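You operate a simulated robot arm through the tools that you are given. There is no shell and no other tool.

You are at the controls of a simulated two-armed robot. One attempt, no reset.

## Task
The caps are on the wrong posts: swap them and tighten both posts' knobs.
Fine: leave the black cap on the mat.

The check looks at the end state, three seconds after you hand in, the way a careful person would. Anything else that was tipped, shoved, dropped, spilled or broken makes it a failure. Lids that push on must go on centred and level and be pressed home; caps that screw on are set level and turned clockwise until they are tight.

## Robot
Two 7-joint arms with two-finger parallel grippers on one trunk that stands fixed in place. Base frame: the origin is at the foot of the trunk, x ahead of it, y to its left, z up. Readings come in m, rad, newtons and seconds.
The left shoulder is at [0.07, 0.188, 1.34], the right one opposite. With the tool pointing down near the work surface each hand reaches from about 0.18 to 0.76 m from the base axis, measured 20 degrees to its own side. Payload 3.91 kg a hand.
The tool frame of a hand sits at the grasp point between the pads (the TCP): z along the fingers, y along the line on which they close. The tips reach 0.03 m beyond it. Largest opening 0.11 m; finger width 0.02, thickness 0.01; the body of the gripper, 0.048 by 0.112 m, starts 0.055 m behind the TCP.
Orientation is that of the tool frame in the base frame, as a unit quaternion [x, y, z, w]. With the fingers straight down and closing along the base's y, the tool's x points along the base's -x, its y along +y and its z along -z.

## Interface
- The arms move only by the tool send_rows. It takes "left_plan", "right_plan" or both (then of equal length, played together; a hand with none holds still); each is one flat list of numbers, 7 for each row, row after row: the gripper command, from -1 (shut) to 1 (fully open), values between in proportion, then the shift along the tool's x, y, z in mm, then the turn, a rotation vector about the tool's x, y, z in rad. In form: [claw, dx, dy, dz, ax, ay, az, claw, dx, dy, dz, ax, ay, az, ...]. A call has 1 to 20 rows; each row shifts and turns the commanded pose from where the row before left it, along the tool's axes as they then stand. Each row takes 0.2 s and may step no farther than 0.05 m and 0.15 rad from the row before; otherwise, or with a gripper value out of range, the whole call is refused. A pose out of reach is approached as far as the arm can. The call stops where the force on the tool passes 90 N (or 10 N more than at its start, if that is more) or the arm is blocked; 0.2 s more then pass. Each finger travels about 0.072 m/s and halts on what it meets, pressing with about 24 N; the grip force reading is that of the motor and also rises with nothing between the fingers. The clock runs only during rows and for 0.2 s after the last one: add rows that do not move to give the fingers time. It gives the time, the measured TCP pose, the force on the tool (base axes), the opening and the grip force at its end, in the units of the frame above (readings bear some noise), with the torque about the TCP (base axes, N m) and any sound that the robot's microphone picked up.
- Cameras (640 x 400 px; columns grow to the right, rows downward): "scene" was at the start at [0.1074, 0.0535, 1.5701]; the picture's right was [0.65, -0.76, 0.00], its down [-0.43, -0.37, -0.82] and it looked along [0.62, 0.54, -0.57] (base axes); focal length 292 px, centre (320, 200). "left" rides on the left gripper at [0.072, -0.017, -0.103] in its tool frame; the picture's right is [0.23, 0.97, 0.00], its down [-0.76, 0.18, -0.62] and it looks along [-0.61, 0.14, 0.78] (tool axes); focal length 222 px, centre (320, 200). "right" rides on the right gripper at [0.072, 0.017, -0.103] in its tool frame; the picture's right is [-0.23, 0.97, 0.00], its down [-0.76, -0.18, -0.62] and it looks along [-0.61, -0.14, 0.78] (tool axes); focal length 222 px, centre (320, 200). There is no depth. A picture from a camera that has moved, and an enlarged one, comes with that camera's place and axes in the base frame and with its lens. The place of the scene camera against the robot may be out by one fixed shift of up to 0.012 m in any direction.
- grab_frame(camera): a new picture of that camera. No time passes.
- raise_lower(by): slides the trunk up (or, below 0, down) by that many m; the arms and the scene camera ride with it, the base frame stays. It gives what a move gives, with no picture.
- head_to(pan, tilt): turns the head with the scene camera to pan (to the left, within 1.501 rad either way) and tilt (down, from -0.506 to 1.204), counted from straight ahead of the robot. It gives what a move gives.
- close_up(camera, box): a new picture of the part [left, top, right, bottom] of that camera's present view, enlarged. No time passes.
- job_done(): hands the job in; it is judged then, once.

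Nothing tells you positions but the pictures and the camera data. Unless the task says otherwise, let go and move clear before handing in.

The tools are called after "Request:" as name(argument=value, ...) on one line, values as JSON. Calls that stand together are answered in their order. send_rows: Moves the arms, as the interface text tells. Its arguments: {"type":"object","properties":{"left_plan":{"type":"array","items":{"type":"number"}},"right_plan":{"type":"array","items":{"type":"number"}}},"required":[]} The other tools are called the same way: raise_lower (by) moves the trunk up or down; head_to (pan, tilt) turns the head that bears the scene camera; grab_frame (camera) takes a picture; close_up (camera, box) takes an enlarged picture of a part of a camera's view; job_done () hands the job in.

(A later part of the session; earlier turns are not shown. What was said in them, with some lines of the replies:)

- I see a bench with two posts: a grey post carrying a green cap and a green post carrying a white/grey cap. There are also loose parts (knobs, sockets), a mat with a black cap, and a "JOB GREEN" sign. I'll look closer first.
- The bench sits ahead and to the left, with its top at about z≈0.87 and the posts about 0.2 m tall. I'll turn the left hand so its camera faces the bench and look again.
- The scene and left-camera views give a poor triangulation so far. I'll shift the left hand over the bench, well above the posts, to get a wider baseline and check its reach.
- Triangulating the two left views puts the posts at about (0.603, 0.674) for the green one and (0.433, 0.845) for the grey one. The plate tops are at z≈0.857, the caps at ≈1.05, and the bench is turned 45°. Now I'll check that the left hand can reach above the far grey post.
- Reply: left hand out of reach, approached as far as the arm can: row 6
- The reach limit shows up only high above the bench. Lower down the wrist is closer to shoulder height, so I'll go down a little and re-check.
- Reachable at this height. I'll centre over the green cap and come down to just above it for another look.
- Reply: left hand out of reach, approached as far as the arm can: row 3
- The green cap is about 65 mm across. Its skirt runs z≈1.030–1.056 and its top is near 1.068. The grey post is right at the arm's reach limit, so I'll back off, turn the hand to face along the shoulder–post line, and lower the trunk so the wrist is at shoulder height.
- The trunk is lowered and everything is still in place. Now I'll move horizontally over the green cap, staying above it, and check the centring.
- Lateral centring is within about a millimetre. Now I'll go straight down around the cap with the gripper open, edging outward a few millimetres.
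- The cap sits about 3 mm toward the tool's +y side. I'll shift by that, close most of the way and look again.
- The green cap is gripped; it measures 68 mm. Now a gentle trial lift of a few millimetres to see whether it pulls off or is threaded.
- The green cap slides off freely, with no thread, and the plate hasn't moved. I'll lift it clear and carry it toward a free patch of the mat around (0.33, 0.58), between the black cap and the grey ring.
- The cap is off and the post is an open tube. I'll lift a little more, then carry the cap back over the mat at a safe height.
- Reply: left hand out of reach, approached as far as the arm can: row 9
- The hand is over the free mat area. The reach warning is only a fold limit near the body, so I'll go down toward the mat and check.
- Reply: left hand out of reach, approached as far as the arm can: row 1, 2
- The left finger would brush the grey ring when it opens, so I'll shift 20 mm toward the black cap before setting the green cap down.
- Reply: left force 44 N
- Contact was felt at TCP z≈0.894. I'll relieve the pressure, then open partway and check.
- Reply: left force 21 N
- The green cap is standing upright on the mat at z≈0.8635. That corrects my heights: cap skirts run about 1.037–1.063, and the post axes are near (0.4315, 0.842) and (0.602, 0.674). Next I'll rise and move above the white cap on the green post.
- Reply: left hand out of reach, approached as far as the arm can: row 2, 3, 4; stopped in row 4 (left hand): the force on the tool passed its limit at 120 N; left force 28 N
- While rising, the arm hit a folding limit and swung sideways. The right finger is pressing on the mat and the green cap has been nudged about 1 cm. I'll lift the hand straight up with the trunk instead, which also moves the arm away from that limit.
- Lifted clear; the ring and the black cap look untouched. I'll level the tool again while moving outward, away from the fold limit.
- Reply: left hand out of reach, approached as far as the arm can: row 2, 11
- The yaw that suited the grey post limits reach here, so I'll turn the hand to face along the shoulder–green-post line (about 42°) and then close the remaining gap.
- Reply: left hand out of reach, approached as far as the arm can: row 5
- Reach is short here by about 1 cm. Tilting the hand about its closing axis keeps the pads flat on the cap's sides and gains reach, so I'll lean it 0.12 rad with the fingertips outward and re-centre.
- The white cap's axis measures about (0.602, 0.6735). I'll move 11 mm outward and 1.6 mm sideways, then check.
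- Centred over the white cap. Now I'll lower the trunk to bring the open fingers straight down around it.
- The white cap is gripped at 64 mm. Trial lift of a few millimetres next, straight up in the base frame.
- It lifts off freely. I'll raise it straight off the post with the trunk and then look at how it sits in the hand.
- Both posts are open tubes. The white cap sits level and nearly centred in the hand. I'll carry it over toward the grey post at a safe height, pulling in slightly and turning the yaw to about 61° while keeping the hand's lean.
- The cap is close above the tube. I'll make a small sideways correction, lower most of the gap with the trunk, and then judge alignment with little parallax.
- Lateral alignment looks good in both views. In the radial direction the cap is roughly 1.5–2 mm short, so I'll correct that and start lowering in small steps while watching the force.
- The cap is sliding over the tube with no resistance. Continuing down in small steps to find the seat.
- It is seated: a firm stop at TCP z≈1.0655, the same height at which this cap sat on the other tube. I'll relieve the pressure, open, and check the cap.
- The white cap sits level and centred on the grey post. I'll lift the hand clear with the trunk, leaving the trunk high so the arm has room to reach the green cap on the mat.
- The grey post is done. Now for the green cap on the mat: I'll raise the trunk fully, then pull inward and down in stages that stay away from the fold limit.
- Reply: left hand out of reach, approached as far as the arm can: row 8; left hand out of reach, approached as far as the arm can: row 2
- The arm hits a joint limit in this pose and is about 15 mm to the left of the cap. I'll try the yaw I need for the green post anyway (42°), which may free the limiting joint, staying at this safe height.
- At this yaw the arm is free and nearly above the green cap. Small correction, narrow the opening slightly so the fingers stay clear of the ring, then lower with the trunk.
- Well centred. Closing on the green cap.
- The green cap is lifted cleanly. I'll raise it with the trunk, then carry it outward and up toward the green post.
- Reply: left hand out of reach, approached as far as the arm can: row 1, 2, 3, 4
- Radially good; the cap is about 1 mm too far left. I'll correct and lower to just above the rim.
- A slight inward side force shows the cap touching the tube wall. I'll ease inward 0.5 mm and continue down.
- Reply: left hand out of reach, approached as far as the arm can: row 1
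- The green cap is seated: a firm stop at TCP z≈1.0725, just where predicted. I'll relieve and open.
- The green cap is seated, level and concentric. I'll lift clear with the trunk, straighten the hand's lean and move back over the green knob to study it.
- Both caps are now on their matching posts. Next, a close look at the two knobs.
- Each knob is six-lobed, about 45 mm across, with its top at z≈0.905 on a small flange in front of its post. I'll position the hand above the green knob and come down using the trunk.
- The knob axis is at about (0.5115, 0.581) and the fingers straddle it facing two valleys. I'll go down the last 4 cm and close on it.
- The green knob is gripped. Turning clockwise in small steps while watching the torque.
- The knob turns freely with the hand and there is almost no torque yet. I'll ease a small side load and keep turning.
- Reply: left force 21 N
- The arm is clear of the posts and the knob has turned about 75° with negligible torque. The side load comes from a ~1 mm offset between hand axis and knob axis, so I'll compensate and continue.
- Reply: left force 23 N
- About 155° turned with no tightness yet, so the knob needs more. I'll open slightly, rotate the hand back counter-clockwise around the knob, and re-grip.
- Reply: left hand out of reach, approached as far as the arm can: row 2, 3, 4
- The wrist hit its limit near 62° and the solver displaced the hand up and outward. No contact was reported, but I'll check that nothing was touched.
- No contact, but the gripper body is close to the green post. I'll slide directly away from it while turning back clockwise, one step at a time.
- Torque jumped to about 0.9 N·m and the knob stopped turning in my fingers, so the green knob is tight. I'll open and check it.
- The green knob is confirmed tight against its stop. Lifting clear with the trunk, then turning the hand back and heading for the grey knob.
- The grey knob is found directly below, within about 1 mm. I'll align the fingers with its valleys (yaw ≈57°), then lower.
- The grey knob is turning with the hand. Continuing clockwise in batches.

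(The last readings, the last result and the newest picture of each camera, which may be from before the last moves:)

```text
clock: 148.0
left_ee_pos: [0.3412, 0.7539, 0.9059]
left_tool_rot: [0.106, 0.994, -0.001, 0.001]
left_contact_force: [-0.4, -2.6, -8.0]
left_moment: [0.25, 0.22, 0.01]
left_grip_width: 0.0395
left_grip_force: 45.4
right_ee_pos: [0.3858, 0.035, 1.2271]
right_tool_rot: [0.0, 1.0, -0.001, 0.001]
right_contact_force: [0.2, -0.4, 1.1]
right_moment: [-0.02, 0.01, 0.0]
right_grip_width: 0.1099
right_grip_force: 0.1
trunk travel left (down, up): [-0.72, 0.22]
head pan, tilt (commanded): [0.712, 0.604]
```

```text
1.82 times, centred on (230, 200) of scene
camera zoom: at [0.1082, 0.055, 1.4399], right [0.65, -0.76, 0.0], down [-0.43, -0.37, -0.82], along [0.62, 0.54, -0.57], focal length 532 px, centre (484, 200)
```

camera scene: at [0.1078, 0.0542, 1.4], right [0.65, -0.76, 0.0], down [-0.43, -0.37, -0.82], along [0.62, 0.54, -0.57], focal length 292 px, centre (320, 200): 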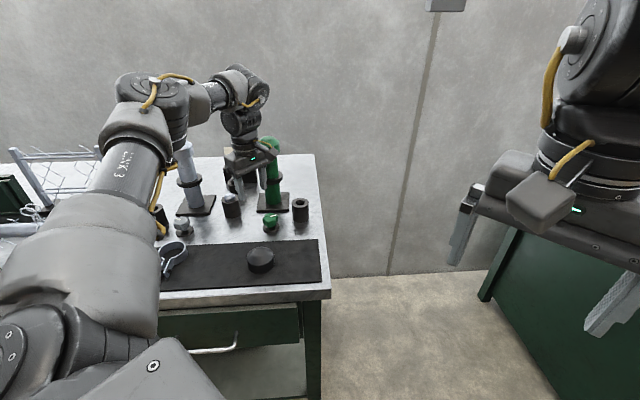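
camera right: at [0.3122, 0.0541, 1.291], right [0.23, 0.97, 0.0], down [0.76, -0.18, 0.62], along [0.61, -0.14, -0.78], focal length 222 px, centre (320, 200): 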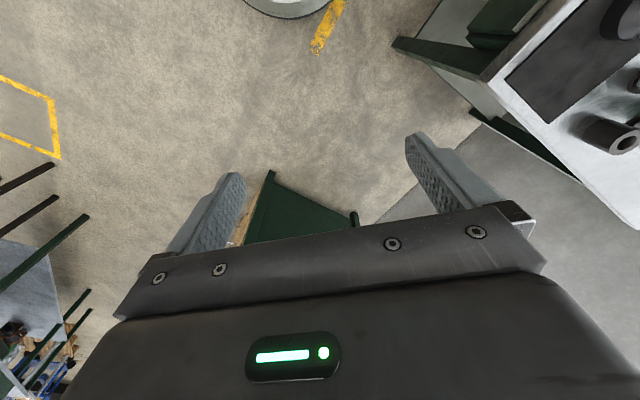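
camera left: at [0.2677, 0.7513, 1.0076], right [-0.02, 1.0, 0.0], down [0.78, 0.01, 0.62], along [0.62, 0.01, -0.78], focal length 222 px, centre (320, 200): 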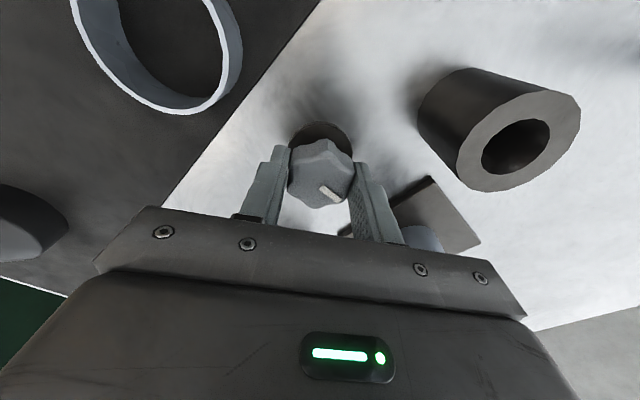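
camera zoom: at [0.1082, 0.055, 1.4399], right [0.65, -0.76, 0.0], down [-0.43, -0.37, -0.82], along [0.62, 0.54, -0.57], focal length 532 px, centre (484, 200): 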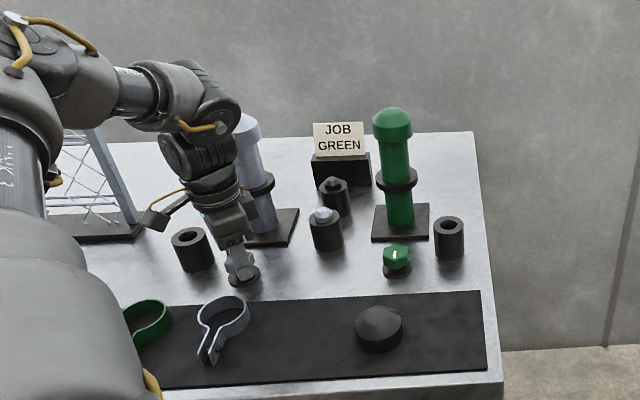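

Request:
send_rows(left_plan=[-0.7, 0, 0, 0.4, 0, 0, 0.1, -0.7, 0, 0, 0, 0, 0, 0.1, -0.7, 0, 0, 0, 0, 0, 0.1, -0.7, 0, 0, 0, 0, 0, 0.1, -0.7, 0, 0, 0, 0, 0, 0])

Request:
send_rows(left_plan=[-0.7, 0, 0, 0, 0, 0, 0.1, -0.7, 0, 0, 0, 0, 0, 0.1, -0.7, 0, 0, 0, 0, 0, 0.1, -0.7, 0, 0, 0, 0, 0, 0.1, -0.7, 0, 0, 0, 0, 0, 0])

Request:
grab_frame(camera="left")

Request:
close_up(camera="scene", box=[130, 90, 330, 310])

```text
clock: 149.2
left_ee_pos: [0.3425, 0.7536, 0.9058]
left_tool_rot: [0.301, 0.954, 0.0, 0.001]
left_contact_force: [-0.2, -1.7, -5.4]
left_moment: [-0.02, -0.07, -0.02]
left_grip_width: 0.0393
left_grip_force: 44.4
right_ee_pos: [0.3865, 0.036, 1.2268]
right_tool_rot: [0.0, 1.0, -0.001, -0.001]
right_contact_force: [-0.2, -0.3, -1.5]
right_moment: [-0.01, -0.05, 0.0]
right_grip_width: 0.1101
right_grip_force: 0.1
trunk travel left (down, up): [-0.72, 0.22]
head pan, tilt (commanded): [0.712, 0.604]
```

```text
clock: 150.4
left_ee_pos: [0.3423, 0.754, 0.906]
left_tool_rot: [0.484, 0.875, 0.0, 0.0]
left_contact_force: [1.5, 5.2, 2.5]
left_moment: [-0.63, -0.05, 0.0]
left_grip_width: 0.0391
left_grip_force: 44.5
right_ee_pos: [0.3845, 0.0346, 1.2285]
right_tool_rot: [0.0, 1.0, -0.001, 0.0]
right_contact_force: [-0.8, 0.0, -0.2]
right_moment: [0.02, -0.01, 0.02]
right_grip_width: 0.1099
right_grip_force: 0.1
trunk travel left (down, up): [-0.72, 0.22]
head pan, tilt (commanded): [0.712, 0.604]
```

```text
taken
camera left: at [0.2895, 0.8055, 1.0076], right [0.7, 0.71, 0.0], down [0.55, -0.55, 0.62], along [0.44, -0.44, -0.78], focal length 222 px, centre (320, 200)
```

left: 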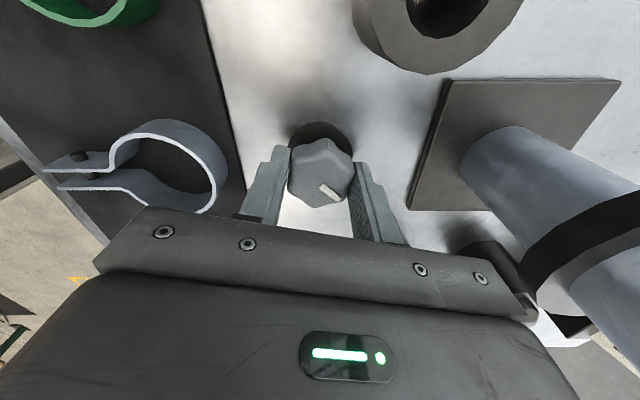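

```text
1.82 times, centred on (230, 200) of scene
camera zoom: at [0.1072, 0.0545, 1.4402], right [0.65, -0.76, 0.0], down [-0.43, -0.37, -0.82], along [0.62, 0.54, -0.57], focal length 532 px, centre (484, 200)
```

zoom: 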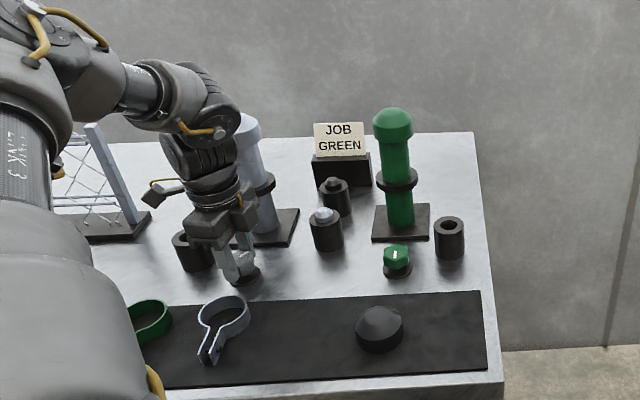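

Request:
send_rows(left_plan=[-0.7, 0, 0, 0, 0, 0, 0.1, -0.7, 0, 0, 0, 0, 0, 0.1, -0.7, 0, 0, 0, 0, 0, 0])

Request:
send_rows(left_plan=[-0.7, 0, 0, 0, 0, 0, 0.1, -0.7, 0, 0, 0, 0, 0, 0.1, -0.7, 0, 0, 0, 0, 0, 0])

Request:
grab_frame(camera="left")

```text
clock: 151.2
left_ee_pos: [0.3416, 0.7542, 0.9055]
left_tool_rot: [0.569, 0.822, 0.001, 0.001]
left_contact_force: [2.5, 12.4, 11.3]
left_moment: [-0.13, -0.31, -0.01]
left_grip_width: 0.0393
left_grip_force: 45.8
right_ee_pos: [0.3851, 0.0356, 1.2288]
right_tool_rot: [0.001, 1.0, 0.0, 0.0]
right_contact_force: [0.2, 0.4, -0.3]
right_moment: [-0.05, -0.03, 0.0]
right_grip_width: 0.1101
right_grip_force: 0.1
trunk travel left (down, up): [-0.72, 0.22]
head pan, tilt (commanded): [0.712, 0.604]
```

```text
clock: 152.0
left_ee_pos: [0.3434, 0.7539, 0.906]
left_tool_rot: [0.648, 0.762, 0.002, 0.001]
left_contact_force: [4.5, 16.9, 14.2]
left_moment: [0.12, -0.05, -0.02]
left_grip_width: 0.0388
left_grip_force: 45.1
right_ee_pos: [0.3852, 0.0343, 1.2274]
right_tool_rot: [0.0, 1.0, -0.001, 0.001]
right_contact_force: [-0.7, -0.2, -0.3]
right_moment: [0.02, 0.04, 0.01]
right_grip_width: 0.11
right_grip_force: 0.1
trunk travel left (down, up): [-0.72, 0.22]
head pan, tilt (commanded): [0.712, 0.604]
```

```text
taken
camera left: at [0.3144, 0.8218, 1.0077], right [0.93, 0.38, 0.0], down [0.29, -0.73, 0.62], along [0.24, -0.57, -0.78], focal length 222 px, centre (320, 200)
```

left: 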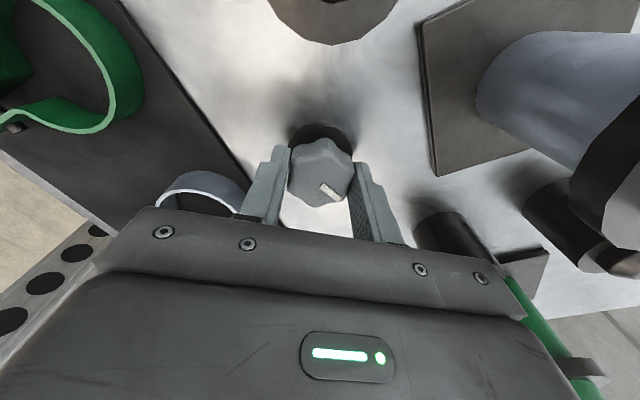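

Request:
send_rows(left_plan=[-0.7, 0.9, 0.4, -0.6, 0, 0, 0, -0.7, 0, 0, 0, 0, 0, 0.1, -0.7, 0, 0, 0, 0, 0, 0.1, -0.7, 0, 0, 0, 0, 0, 0])

Request:
grab_frame(camera="left")

Request:
close_up(camera="scene", box=[130, 90, 330, 310])

```text
clock: 153.0
left_ee_pos: [0.3431, 0.7541, 0.9052]
left_tool_rot: [0.721, 0.693, 0.0, 0.001]
left_contact_force: [8.9, 11.6, 10.1]
left_moment: [0.38, -0.26, 0.0]
left_grip_width: 0.0393
left_grip_force: 44.9
right_ee_pos: [0.3861, 0.0347, 1.2276]
right_tool_rot: [0.001, 1.0, 0.0, 0.0]
right_contact_force: [-0.4, -0.8, -0.6]
right_moment: [0.01, 0.01, -0.02]
right_grip_width: 0.11
right_grip_force: 0.1
trunk travel left (down, up): [-0.72, 0.22]
head pan, tilt (commanded): [0.712, 0.604]
```

```text
taken
camera left: at [0.3288, 0.8264, 1.0075], right [0.98, 0.19, 0.0], down [0.15, -0.77, 0.62], along [0.12, -0.61, -0.78], focal length 222 px, centre (320, 200)
```

left: 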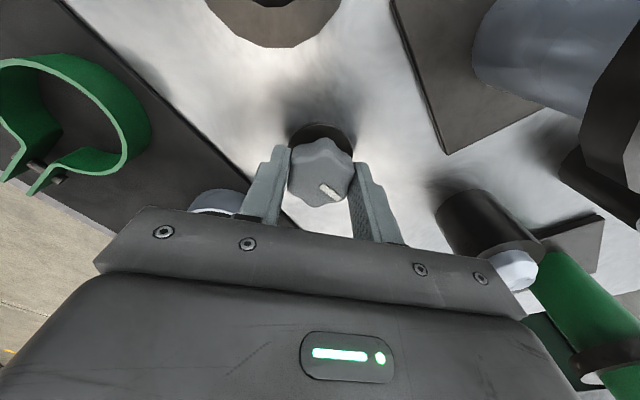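

```text
1.82 times, centred on (230, 200) of scene
camera zoom: at [0.1084, 0.0544, 1.44], right [0.65, -0.76, 0.0], down [-0.43, -0.37, -0.82], along [0.62, 0.54, -0.57], focal length 532 px, centre (484, 200)
```

zoom: 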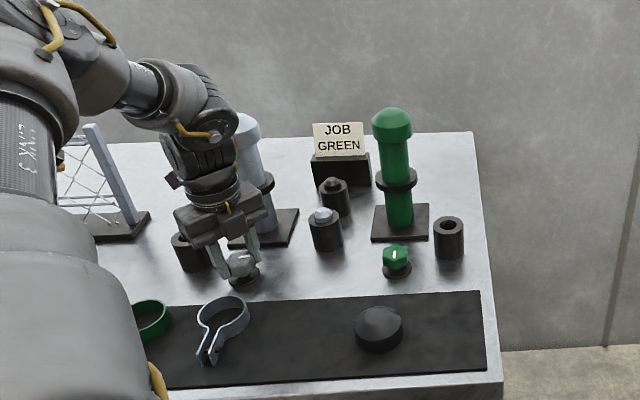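

No tightness yet after about 150°. Opening, rotating back 120° around the knob, and re-gripping.

Request:
send_rows(left_plan=[-0.1, 0, 0, 0, 0, 0, 0, 0.15, 0, 0, 0, 0, 0, 0, 0.15, 0, 0, 0, 0, 0, 0])

Request:
close_up(camera="left", box=[240, 90, 400, 240])

Request:
send_rows(left_plan=[0.15, 0, 0, 0, 0, 0, -0.1496, 0.15, 0, 0, 0, 0, 0, -0.1496, 0.15, 0, 0, 0, 0, 0, -0.1496, 0.15, 0, 0, 0, 0, 0, -0.1496, 0.15, 0, 0, 0, 0, 0, -0.1496, 0.15, 0, 0, 0, 0, 0, -0.1496, 0.15, 0, 0, 0, 0, 0, -0.1496, 0.15, 0, 0, 0, 0, 0, -0.1496, 0.15, 0, 0, 0, 0, 0, -0.1496, 0.15, 0, 0, 0, 0, 0, -0.1496, 0.15, 0, 0, 0, 0, 0, -0.1496, 0.15, 0, 0, 0, 0, 0, -0.1496, 0.15, 0, 0, 0, 0, 0, -0.1496, 0.15, 0, 0, 0, 0, 0, -0.1496, 0.15, 0, 0, 0, 0, 0, 0])

Request:
close_up(camera="left", box=[240, 90, 400, 240])

```text
clock: 153.8
left_ee_pos: [0.3435, 0.7529, 0.9044]
left_tool_rot: [0.721, 0.693, 0.0, 0.0]
left_contact_force: [0.5, 1.0, 1.4]
left_moment: [-0.03, -0.02, 0.03]
left_grip_width: 0.0634
left_grip_force: 0.0
right_ee_pos: [0.3861, 0.0355, 1.2286]
right_tool_rot: [-0.001, 1.0, 0.0, 0.0]
right_contact_force: [0.3, 0.2, 0.3]
right_moment: [0.0, -0.01, -0.01]
right_grip_width: 0.1101
right_grip_force: 0.1
trunk travel left (down, up): [-0.72, 0.22]
head pan, tilt (commanded): [0.712, 0.604]
```

```text
2.67 times, centred on (320, 165) of left
camera zoom: at [0.3277, 0.8262, 1.0076], right [0.98, 0.19, 0.0], down [0.15, -0.77, 0.62], along [0.12, -0.61, -0.78], focal length 592 px, centre (320, 293)
```

zoom: 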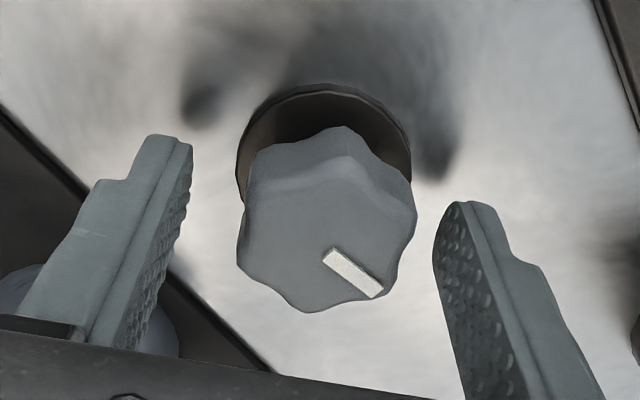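

```text
clock: 157.0
left_ee_pos: [0.3418, 0.7531, 0.9068]
left_tool_rot: [-0.241, 0.97, 0.0, 0.001]
left_contact_force: [-0.3, -0.1, 0.0]
left_moment: [0.01, 0.01, 0.0]
left_grip_width: 0.0634
left_grip_force: 0.2
right_ee_pos: [0.385, 0.0351, 1.2277]
right_tool_rot: [0.0, 1.0, 0.0, 0.0]
right_contact_force: [-0.6, 0.0, 0.3]
right_moment: [0.0, -0.02, 0.04]
right_grip_width: 0.1099
right_grip_force: 0.0
trunk travel left (down, up): [-0.72, 0.22]
head pan, tilt (commanded): [0.712, 0.604]
```

```text
2.67 times, centred on (320, 165) of left
camera zoom: at [0.2863, 0.7037, 1.0086], right [-0.66, 0.75, 0.0], down [0.59, 0.51, 0.62], along [0.47, 0.41, -0.78], focal length 592 px, centre (320, 293)
```

zoom: 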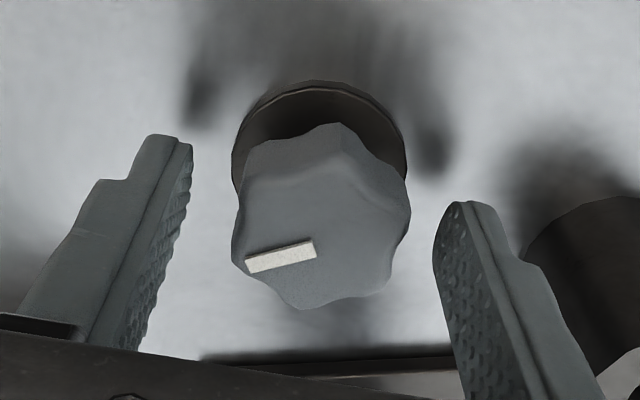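

Request:
send_rows(left_plan=[0.0, 0.8, 0.3, 1, 0, 0, 0, -0.15, 0, 0, 0, 0, 0, 0, -0.3, 0, 0, 0, 0, 0, 0, -0.7, 0, 0, 0, 0, 0, 0, -0.7, 0, 0, 0, 0, 0, 0, -0.7, 0, 0, 0, 0, 0, 0.1, -0.7, 0, 0, 0, 0, 0, 0.1, -0.7, 0, 0, 0, 0, 0, 0.1, -0.7, 0, 0, 0, 0, 0, 0.1, -0.7, 0, 0, 0, 0, 0, 0])

Request:
send_rows(left_plan=[-0.7, 0, 0, 0, 0, 0, 0.1, -0.7, 0, 0, 0, 0, 0, 0.1, -0.7, 0, 0, 0, 0, 0, 0.1, -0.7, 0, 0, 0, 0, 0, 0.1, -0.7, 0, 0, 0, 0, 0, 0])

Request:
close_up(camera="left", box=[240, 90, 400, 240])

```text
clock: 159.2
left_ee_pos: [0.3414, 0.7529, 0.9058]
left_tool_rot: [-0.042, 0.999, 0.0, 0.001]
left_contact_force: [3.7, -3.4, 1.1]
left_moment: [-0.07, -0.13, 0.0]
left_grip_width: 0.0394
left_grip_force: 44.9
right_ee_pos: [0.3844, 0.0325, 1.2262]
right_tool_rot: [0.0, 1.0, -0.001, 0.0]
right_contact_force: [-0.5, 0.6, -0.4]
right_moment: [0.01, 0.01, 0.0]
right_grip_width: 0.1102
right_grip_force: 0.1
trunk travel left (down, up): [-0.72, 0.22]
head pan, tilt (commanded): [0.712, 0.604]
```

```text
clock: 160.4
left_ee_pos: [0.3412, 0.7528, 0.906]
left_tool_rot: [0.158, 0.988, 0.001, 0.0]
left_contact_force: [4.5, -1.6, 2.4]
left_moment: [-0.15, -0.19, -0.03]
left_grip_width: 0.0392
left_grip_force: 45.0
right_ee_pos: [0.3861, 0.0341, 1.2269]
right_tool_rot: [0.0, 1.0, 0.0, 0.0]
right_contact_force: [0.1, -0.8, 0.7]
right_moment: [0.0, 0.03, 0.01]
right_grip_width: 0.1101
right_grip_force: 0.1
trunk travel left (down, up): [-0.72, 0.22]
head pan, tilt (commanded): [0.712, 0.604]
```

```text
2.67 times, centred on (320, 165) of left
camera zoom: at [0.268, 0.7592, 1.008], right [0.09, 1.0, 0.0], down [0.78, -0.07, 0.62], along [0.62, -0.05, -0.78], focal length 592 px, centre (320, 293)
```

zoom: 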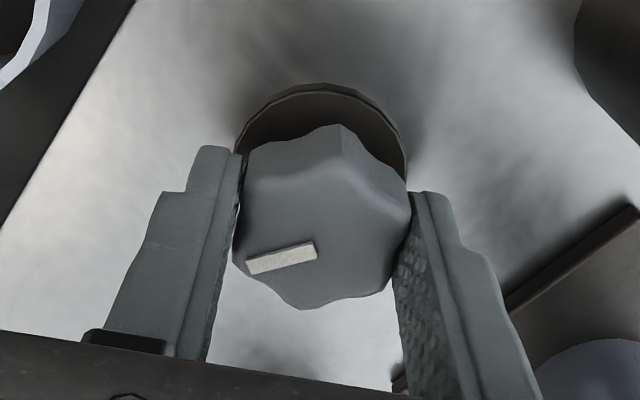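

Request:
send_rows(left_plan=[-0.7, 0, 0, 0, 0, 0, 0.1, -0.7, 0, 0, 0, 0, 0, 0.1, -0.7, 0, 0, 0, 0, 0, 0.1, -0.7, 0, 0, 0, 0, 0, 0.1, -0.7, 0, 0, 0, 0, 0, 0])

Request:
send_rows(left_plan=[-0.7, 0, 0, 0, 0, 0, 0.1, -0.7, 0, 0, 0, 0, 0, 0.1, -0.7, 0, 0, 0, 0, 0, 0.1, -0.7, 0, 0, 0, 0, 0, 0])

Request:
close_up(camera="left", box=[240, 90, 400, 240])

```text
clock: 161.6
left_ee_pos: [0.3429, 0.7526, 0.9065]
left_tool_rot: [0.351, 0.936, 0.001, 0.0]
left_contact_force: [5.0, 1.8, 4.7]
left_moment: [-0.1, -0.06, -0.02]
left_grip_width: 0.0393
left_grip_force: 44.8
right_ee_pos: [0.3859, 0.0341, 1.2275]
right_tool_rot: [0.0, 1.0, 0.0, -0.001]
right_contact_force: [0.1, -0.5, -0.9]
right_moment: [-0.06, 0.01, -0.01]
right_grip_width: 0.11
right_grip_force: 0.2
trunk travel left (down, up): [-0.72, 0.22]
head pan, tilt (commanded): [0.712, 0.604]
```

```text
clock: 162.6
left_ee_pos: [0.3436, 0.7532, 0.9058]
left_tool_rot: [0.487, 0.873, 0.0, 0.0]
left_contact_force: [6.9, 3.8, 0.3]
left_moment: [0.48, -0.17, -0.03]
left_grip_width: 0.0388
left_grip_force: 45.0
right_ee_pos: [0.3862, 0.0351, 1.2283]
right_tool_rot: [0.0, 1.0, -0.001, 0.0]
right_contact_force: [0.7, 0.5, 0.3]
right_moment: [0.01, 0.0, 0.01]
right_grip_width: 0.1101
right_grip_force: 0.0
trunk travel left (down, up): [-0.72, 0.22]
head pan, tilt (commanded): [0.712, 0.604]
```

```text
2.67 times, centred on (320, 165) of left
camera zoom: at [0.2901, 0.806, 1.0081], right [0.71, 0.7, 0.0], down [0.55, -0.55, 0.62], along [0.44, -0.44, -0.78], focal length 592 px, centre (320, 293)
```

zoom: 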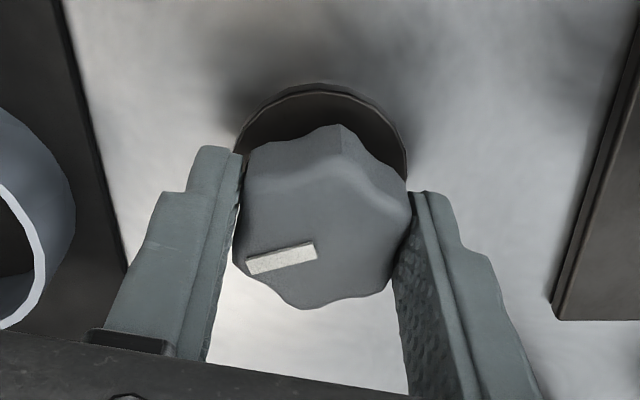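

Request:
send_rows(left_plan=[-0.7, 0, 0, 0, 0, 0, 0.1, -0.7, 0, 0, 0, 0, 0, 0.1, -0.7, 0, 0, 0, 0, 0, 0])

Request:
send_rows(left_plan=[-0.7, 0, 0, 0, 0, 0, 0.08, -0.7, 0, 0, 0, 0, 0, 0.08, -0.7, 0, 0, 0, 0, 0, 0])

Request:
send_rows(left_plan=[-0.7, 0, 0, 0, 0, 0, 0.08, -0.7, 0, 0, 0, 0, 0, 0.08, -0.7, 0, 0, 0, 0, 0, 0])

Request:
close_up(camera="left", box=[240, 90, 400, 240])

```text
clock: 163.4
left_ee_pos: [0.3429, 0.7538, 0.9068]
left_tool_rot: [0.571, 0.821, 0.001, 0.001]
left_contact_force: [5.8, 7.2, 10.2]
left_moment: [-0.54, -0.25, 0.01]
left_grip_width: 0.0391
left_grip_force: 45.4
right_ee_pos: [0.3862, 0.0346, 1.2258]
right_tool_rot: [0.0, 1.0, 0.001, 0.0]
right_contact_force: [1.1, 0.4, 0.0]
right_moment: [-0.01, 0.0, 0.0]
right_grip_width: 0.1099
right_grip_force: 0.0
trunk travel left (down, up): [-0.72, 0.22]
head pan, tilt (commanded): [0.712, 0.604]
```

```text
clock: 164.2
left_ee_pos: [0.3413, 0.7536, 0.9059]
left_tool_rot: [0.635, 0.773, 0.0, -0.001]
left_contact_force: [6.8, 7.8, 9.4]
left_moment: [0.49, 0.0, 0.84]
left_grip_width: 0.0395
left_grip_force: 45.0
right_ee_pos: [0.3855, 0.0345, 1.2278]
right_tool_rot: [0.0, 1.0, 0.0, 0.0]
right_contact_force: [-0.2, 1.0, 0.6]
right_moment: [0.0, 0.0, 0.01]
right_grip_width: 0.1103
right_grip_force: 0.1
trunk travel left (down, up): [-0.72, 0.22]
head pan, tilt (commanded): [0.712, 0.604]
```

```text
clock: 165.0
left_ee_pos: [0.3425, 0.7526, 0.9055]
left_tool_rot: [0.695, 0.719, 0.001, 0.001]
left_contact_force: [7.4, 1.5, 7.4]
left_moment: [0.05, -0.23, 0.52]
left_grip_width: 0.0392
left_grip_force: 44.8
right_ee_pos: [0.3861, 0.0346, 1.2275]
right_tool_rot: [0.0, 1.0, 0.0, 0.001]
right_contact_force: [-0.1, -0.3, -0.1]
right_moment: [0.02, 0.02, 0.02]
right_grip_width: 0.1099
right_grip_force: 0.1
trunk travel left (down, up): [-0.72, 0.22]
head pan, tilt (commanded): [0.712, 0.604]
```

```text
2.67 times, centred on (320, 165) of left
camera zoom: at [0.3236, 0.8244, 1.0072], right [0.97, 0.26, 0.0], down [0.2, -0.76, 0.62], along [0.16, -0.6, -0.78], focal length 592 px, centre (320, 293)
```

zoom: 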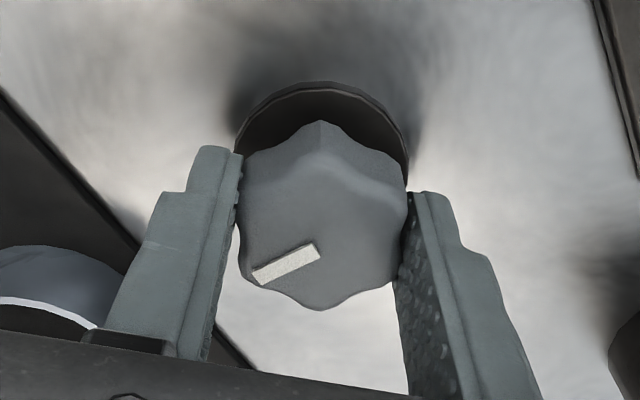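

Torque rose to 0.84 N·m and the knob slipped in the grip, so it has reached its stop. I'll re-grip once to confirm.

Request:
send_rows(left_plan=[-0.3, 0, 0, 0, 0, 0, 0, 0.15, 0, 0, 0, 0, 0, 0, 0.15, 0, 0, 0, 0, 0, 0, 0.15, 0, 0, 0, 0, 0, -0.1, 0.15, 0, 0, 0, 0, 0, -0.1, -0.2, 0, 0, 0, 0, 0, 0, -0.5, 0, 0, 0, 0, 0, 0, -0.9, 0, 0, 0, 0, 0, 0, -0.9, 0, 0, 0, 0, 0, 0])

Request:
close_up(camera="left", box=[240, 90, 400, 240])

Request:
send_rows(left_plan=[-0.9, 0, 0, 0, 0, 0, 0.05, -0.9, 0, 0, 0, 0, 0, 0.05, -0.9, 0, 0, 0, 0, 0, 0])

Request:
send_rows(left_plan=[-0.9, 0, 0, 0, 0, 0, 0.05, -0.9, 0, 0, 0, 0, 0, 0.04, -0.9, 0, 0, 0, 0, 0, 0])

Request:
close_up(camera="left", box=[240, 90, 400, 240])

```text
clock: 167.0
left_ee_pos: [0.3431, 0.7532, 0.9037]
left_tool_rot: [0.62, 0.785, 0.001, 0.001]
left_contact_force: [5.2, 0.4, 0.9]
left_moment: [-0.02, -0.19, 0.03]
left_grip_width: 0.0394
left_grip_force: 44.9
right_ee_pos: [0.3855, 0.0338, 1.2271]
right_tool_rot: [0.0, 1.0, 0.0, 0.001]
right_contact_force: [0.5, 0.4, 0.8]
right_moment: [0.01, 0.01, 0.0]
right_grip_width: 0.1102
right_grip_force: 0.0
trunk travel left (down, up): [-0.72, 0.22]
head pan, tilt (commanded): [0.712, 0.604]
```

```text
2.67 times, centred on (320, 165) of left
camera zoom: at [0.3095, 0.8191, 1.0069], right [0.89, 0.45, 0.0], down [0.35, -0.7, 0.62], along [0.28, -0.56, -0.78], focal length 592 px, centre (320, 293)
```

zoom: 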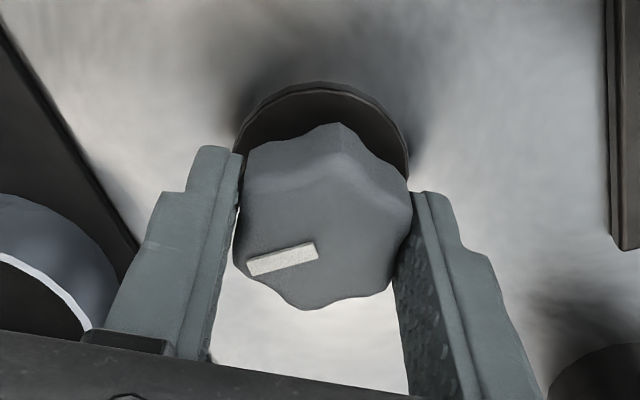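

```text
clock: 167.8
left_ee_pos: [0.3424, 0.7554, 0.9053]
left_tool_rot: [0.658, 0.753, 0.001, -0.001]
left_contact_force: [8.1, 8.2, 6.8]
left_moment: [0.32, 0.02, 0.77]
left_grip_width: 0.0395
left_grip_force: 45.6
right_ee_pos: [0.3856, 0.0348, 1.2278]
right_tool_rot: [0.0, 1.0, 0.0, -0.001]
right_contact_force: [0.5, 0.7, -0.1]
right_moment: [0.02, 0.02, -0.01]
right_grip_width: 0.11
right_grip_force: 0.0
trunk travel left (down, up): [-0.72, 0.22]
head pan, tilt (commanded): [0.712, 0.604]
```

```text
clock: 168.6
left_ee_pos: [0.3427, 0.7527, 0.9052]
left_tool_rot: [0.691, 0.722, 0.0, 0.0]
left_contact_force: [12.4, 4.2, 2.6]
left_moment: [0.15, -0.35, 0.5]
left_grip_width: 0.0392
left_grip_force: 45.4
right_ee_pos: [0.3878, 0.0351, 1.2279]
right_tool_rot: [0.0, 1.0, 0.001, -0.001]
right_contact_force: [0.4, -0.5, 0.5]
right_moment: [0.0, -0.02, 0.0]
right_grip_width: 0.1098
right_grip_force: 0.1
trunk travel left (down, up): [-0.72, 0.22]
head pan, tilt (commanded): [0.712, 0.604]
```

```text
2.67 times, centred on (320, 165) of left
camera zoom: at [0.3228, 0.8247, 1.0067], right [0.96, 0.27, 0.0], down [0.21, -0.75, 0.62], along [0.17, -0.6, -0.78], focal length 592 px, centre (320, 293)
```

zoom: 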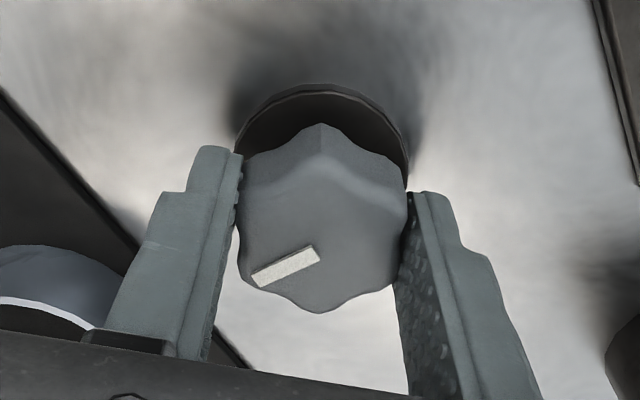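

The grey knob is confirmed tight too. I'll open, lift straight up with the trunk and inspect.

Request:
send_rows(left_plan=[-0.3, 0, 0, 0, 0, 0, 0, 0.15, 0, 0, 0, 0, 0, 0, 0.15, 0, 0, 0, 0, 0, 0])

Request:
raise_lower(by=0.2)

Request:
grab_frame(camera="left")

Request:
grab_frame(camera="scene")

```text
clock: 169.4
left_ee_pos: [0.3413, 0.7539, 0.9056]
left_tool_rot: [0.691, 0.723, 0.0, 0.0]
left_contact_force: [0.1, -0.1, 0.0]
left_moment: [-0.01, 0.0, 0.0]
left_grip_width: 0.0632
left_grip_force: 0.1
right_ee_pos: [0.3845, 0.035, 1.2272]
right_tool_rot: [0.0, 1.0, 0.0, 0.0]
right_contact_force: [0.8, 0.0, 0.0]
right_moment: [0.0, 0.02, -0.02]
right_grip_width: 0.1103
right_grip_force: 0.1
trunk travel left (down, up): [-0.72, 0.22]
head pan, tilt (commanded): [0.712, 0.604]
```

```text
clock: 171.6
left_ee_pos: [0.3421, 0.7534, 1.1055]
left_tool_rot: [0.691, 0.723, 0.001, 0.001]
left_contact_force: [-0.7, 0.7, 0.3]
left_moment: [-0.01, 0.02, -0.02]
left_grip_width: 0.0634
left_grip_force: 0.0
right_ee_pos: [0.3851, 0.0352, 1.4269]
right_tool_rot: [0.0, 1.0, 0.0, 0.001]
right_contact_force: [-0.3, -0.4, -0.4]
right_moment: [0.0, 0.02, -0.01]
right_grip_width: 0.11
right_grip_force: 0.1
trunk travel left (down, up): [-0.92, 0.02]
head pan, tilt (commanded): [0.712, 0.604]
```

```text
taken
camera left: at [0.3208, 0.8248, 1.2072], right [0.96, 0.27, 0.0], down [0.21, -0.75, 0.62], along [0.17, -0.6, -0.78], focal length 222 px, centre (320, 200)
```

left: 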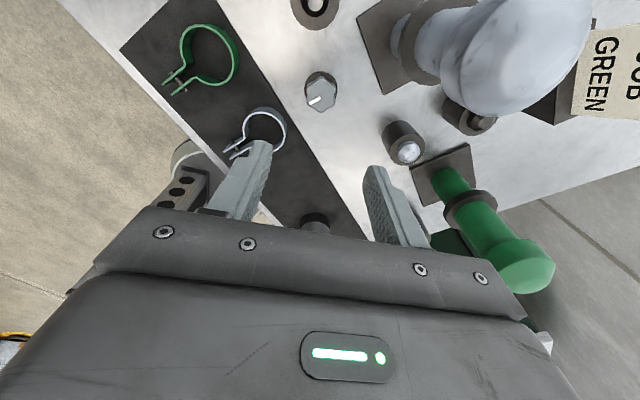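

```text
taken
camera scene: at [0.1075, 0.0544, 1.64], right [0.65, -0.76, 0.0], down [-0.43, -0.37, -0.82], along [0.62, 0.54, -0.57], focal length 292 px, centre (320, 200)
```

scene: 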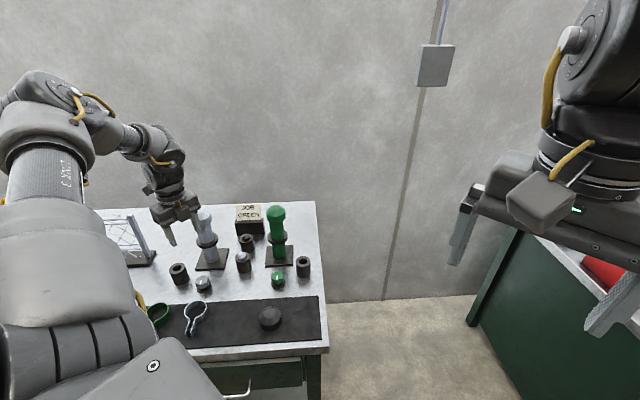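

Everything is standing as intended. I'll lift a bit more, turn the hand back and retreat toward the robot, clear of the bench items.

Request:
send_rows(left_plan=[0.15, 0, 0, -35, 0, 0, 0, 0.15, 0, 0, -35, 0, 0, 0, 0.15, 0, 0, 0, 0, 0, -0.15, 0.15, 0, 0, 0, 0, 0, -0.15, 0.15, 0, 0, 0, 0, 0, -0.15, 0.15, 0, 0, 0, 0, 0, -0.15, 0.15, 0, 0, 0, 0, 0, -0.15, 0.15, 0, 0, 0, 0, 0, -0.15, 0.15, 0, 0, 0, 0, 0, -0.15, 0.15, 0, 0, 0, 0, 0, -0.15, 0.15, 0, 0, 0, 0, 0, 0])

Request:
send_rows(left_plan=[0.15, -26.2, -30.7, 0, 0, 0, 0, 0.15, -26.2, -30.7, 0, 0, 0, 0, 0.15, -26.2, -30.7, 0, 0, 0, 0, 0.15, 0, 0, 0, 0, 0, 0])

Request:
grab_frame(camera="scene")

Request:
close_up(camera="scene", box=[130, 180, 340, 350])

Request:
grab_frame(camera="left")

```text
clock: 174.0
left_ee_pos: [0.3395, 0.7544, 1.1756]
left_tool_rot: [0.161, 0.987, 0.0, 0.001]
left_contact_force: [0.6, -0.1, -0.3]
left_moment: [0.0, 0.0, 0.03]
left_grip_width: 0.0632
left_grip_force: 0.0
right_ee_pos: [0.3858, 0.0348, 1.4274]
right_tool_rot: [0.0, 1.0, -0.001, 0.0]
right_contact_force: [-0.3, 0.4, -0.1]
right_moment: [-0.01, -0.02, -0.02]
right_grip_width: 0.1097
right_grip_force: 0.1
trunk travel left (down, up): [-0.92, 0.02]
head pan, tilt (commanded): [0.712, 0.604]
```

```text
clock: 175.0
left_ee_pos: [0.3851, 0.6426, 1.1771]
left_tool_rot: [0.162, 0.987, -0.001, 0.002]
left_contact_force: [-0.2, 0.9, -0.6]
left_moment: [-0.01, 0.0, 0.0]
left_grip_width: 0.0632
left_grip_force: 0.0
right_ee_pos: [0.3846, 0.0347, 1.4272]
right_tool_rot: [0.0, 1.0, 0.0, 0.0]
right_contact_force: [0.1, 0.0, 0.2]
right_moment: [0.03, 0.01, 0.01]
right_grip_width: 0.1102
right_grip_force: 0.1
trunk travel left (down, up): [-0.92, 0.02]
head pan, tilt (commanded): [0.712, 0.604]
```

```text
taken
camera scene: at [0.107, 0.0548, 1.6401], right [0.65, -0.76, 0.0], down [-0.43, -0.37, -0.82], along [0.62, 0.54, -0.57], focal length 292 px, centre (320, 200)
```

scene: 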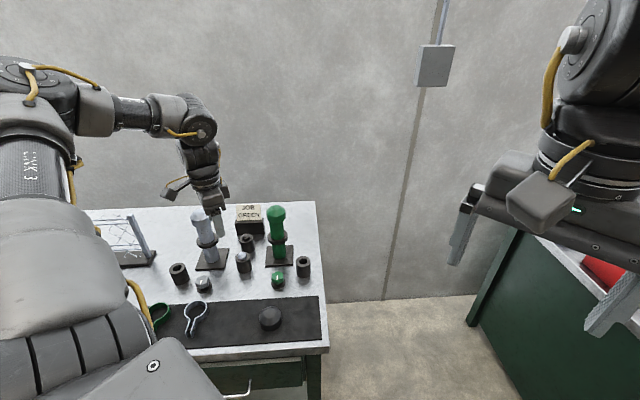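

```text
2.35 times, centred on (235, 265) of scene
camera zoom: at [0.107, 0.0548, 1.6401], right [0.65, -0.76, 0.0], down [-0.43, -0.37, -0.82], along [0.62, 0.54, -0.57], focal length 688 px, centre (520, 47)
```

zoom: 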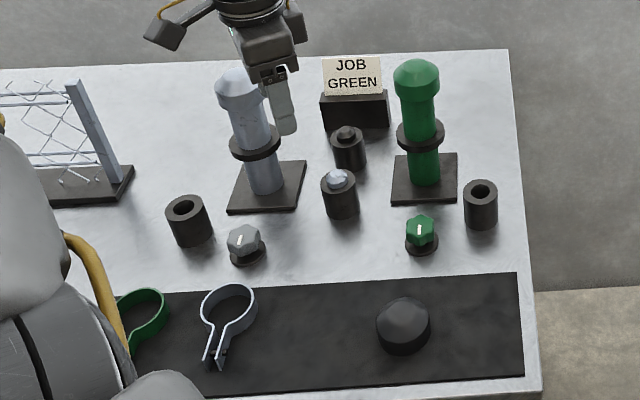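

```text
taken
camera left: at [0.3111, 0.6489, 1.2788], right [0.1, 1.0, 0.0], down [0.78, -0.07, 0.62], along [0.62, -0.06, -0.78], focal length 222 px, centre (320, 200)
```

left: 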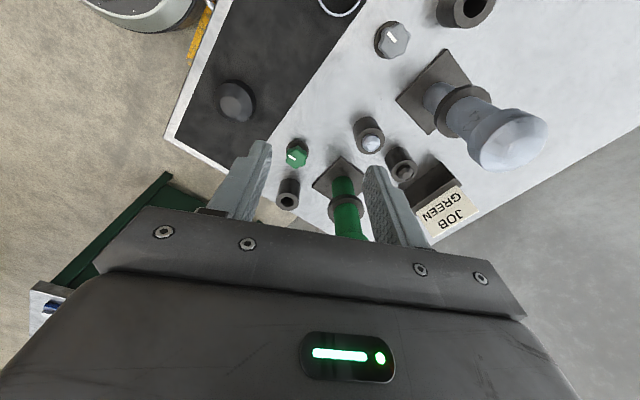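

Request:
close_up(camera="scene", box=[255, 200, 305, 270])

Request:
close_up(camera="scene", box=[180, 200, 230, 270])

Request:
close_up(camera="left", box=[390, 30, 570, 190])

Request:
close_up(camera="scene", box=[180, 260, 310, 310])

```text
5.71 times, centred on (280, 235) of scene
camera zoom: at [0.107, 0.0548, 1.6401], right [0.65, -0.76, 0.0], down [-0.43, -0.37, -0.82], along [0.62, 0.54, -0.57], focal length 1671 px, centre (549, 0)
```

zoom: 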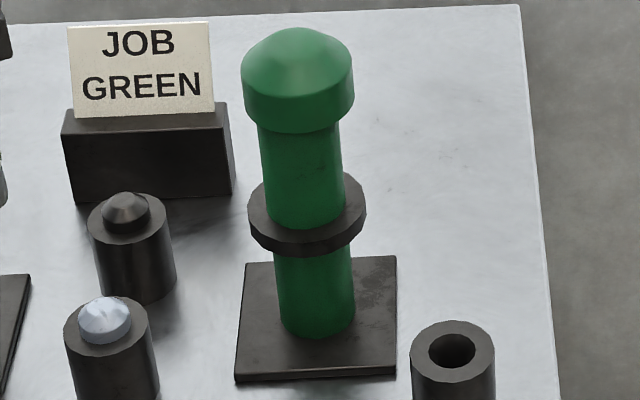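

```text
5.71 times, centred on (205, 235) of scene
camera zoom: at [0.107, 0.0548, 1.6401], right [0.65, -0.76, 0.0], down [-0.43, -0.37, -0.82], along [0.62, 0.54, -0.57], focal length 1671 px, centre (977, 0)
```

zoom: 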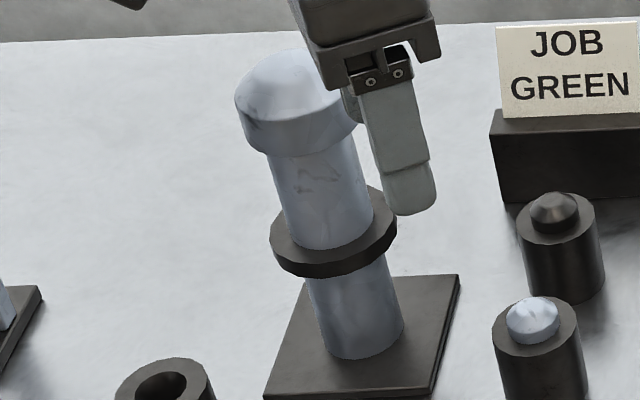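

```text
2.50 times, centred on (480, 110) of left
camera zoom: at [0.3111, 0.6489, 1.2788], right [0.1, 1.0, 0.0], down [0.78, -0.07, 0.62], along [0.62, -0.06, -0.78], focal length 555 px, centre (-80, 425)
```

zoom: 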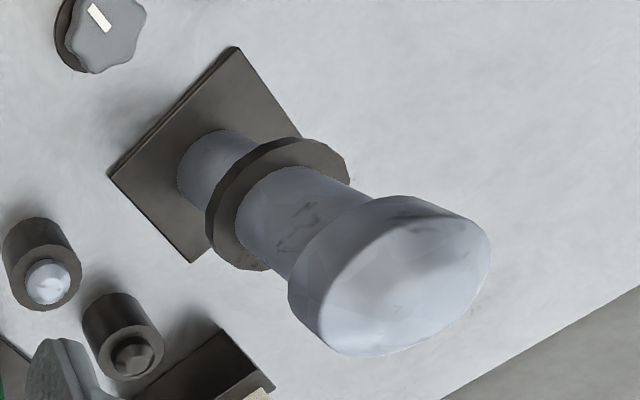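

```text
4.92 times, centred on (245, 285) of scene
camera zoom: at [0.107, 0.0548, 1.6401], right [0.65, -0.76, 0.0], down [-0.43, -0.37, -0.82], along [0.62, 0.54, -0.57], focal length 1440 px, centre (689, -218)
```

zoom: 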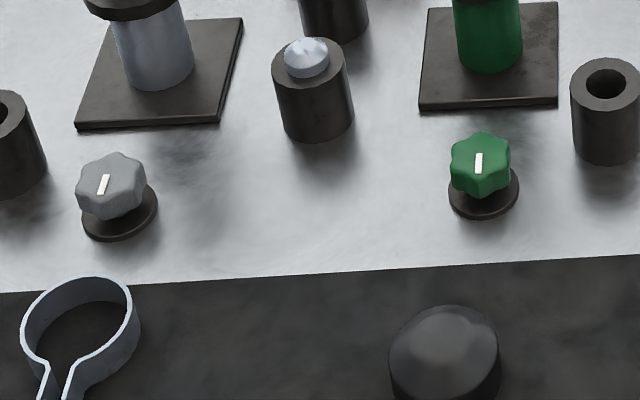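

Both caps are level and seated on their matching posts, and both knobs are tight against their stops with their markers pointing the same way. The ring clamps, sockets, sign and the black cap on the mat are where they started. The hand is clear, so I'm handing in.

Request:
job_done()

```text
The job is handed in.
```

The two caps are swapped: the green cap is on the green post and the grey cap is on the grey post. Both posts' knobs are tight. I've handed the job in, and no verdict has come back yet.

- **Caps:** each slid on freely and came to a firm stop when pressed down with about 18 N. In the final pictures both look level and centred.
- **Knobs:** I turned each clockwise roughly 250–265° until it stopped dead, at about 0.85 N·m. I gripped each one a second time and it would not turn further.
- **Other items:** the black cap is still on the mat, and the ring clamps, sockets and sign look unmoved in the final pictures.

Two things went wrong along the way:

- **Lifting away from the mat:** the left hand hit a joint limit, swung sideways and pressed on the mat. That pushed the green cap about 1 cm while it was parked there.
- **Turning the hand back around the green knob:** the hand jumped up and outward, close to the green post. The force reading stayed at zero, and the pictures showed nothing moved.
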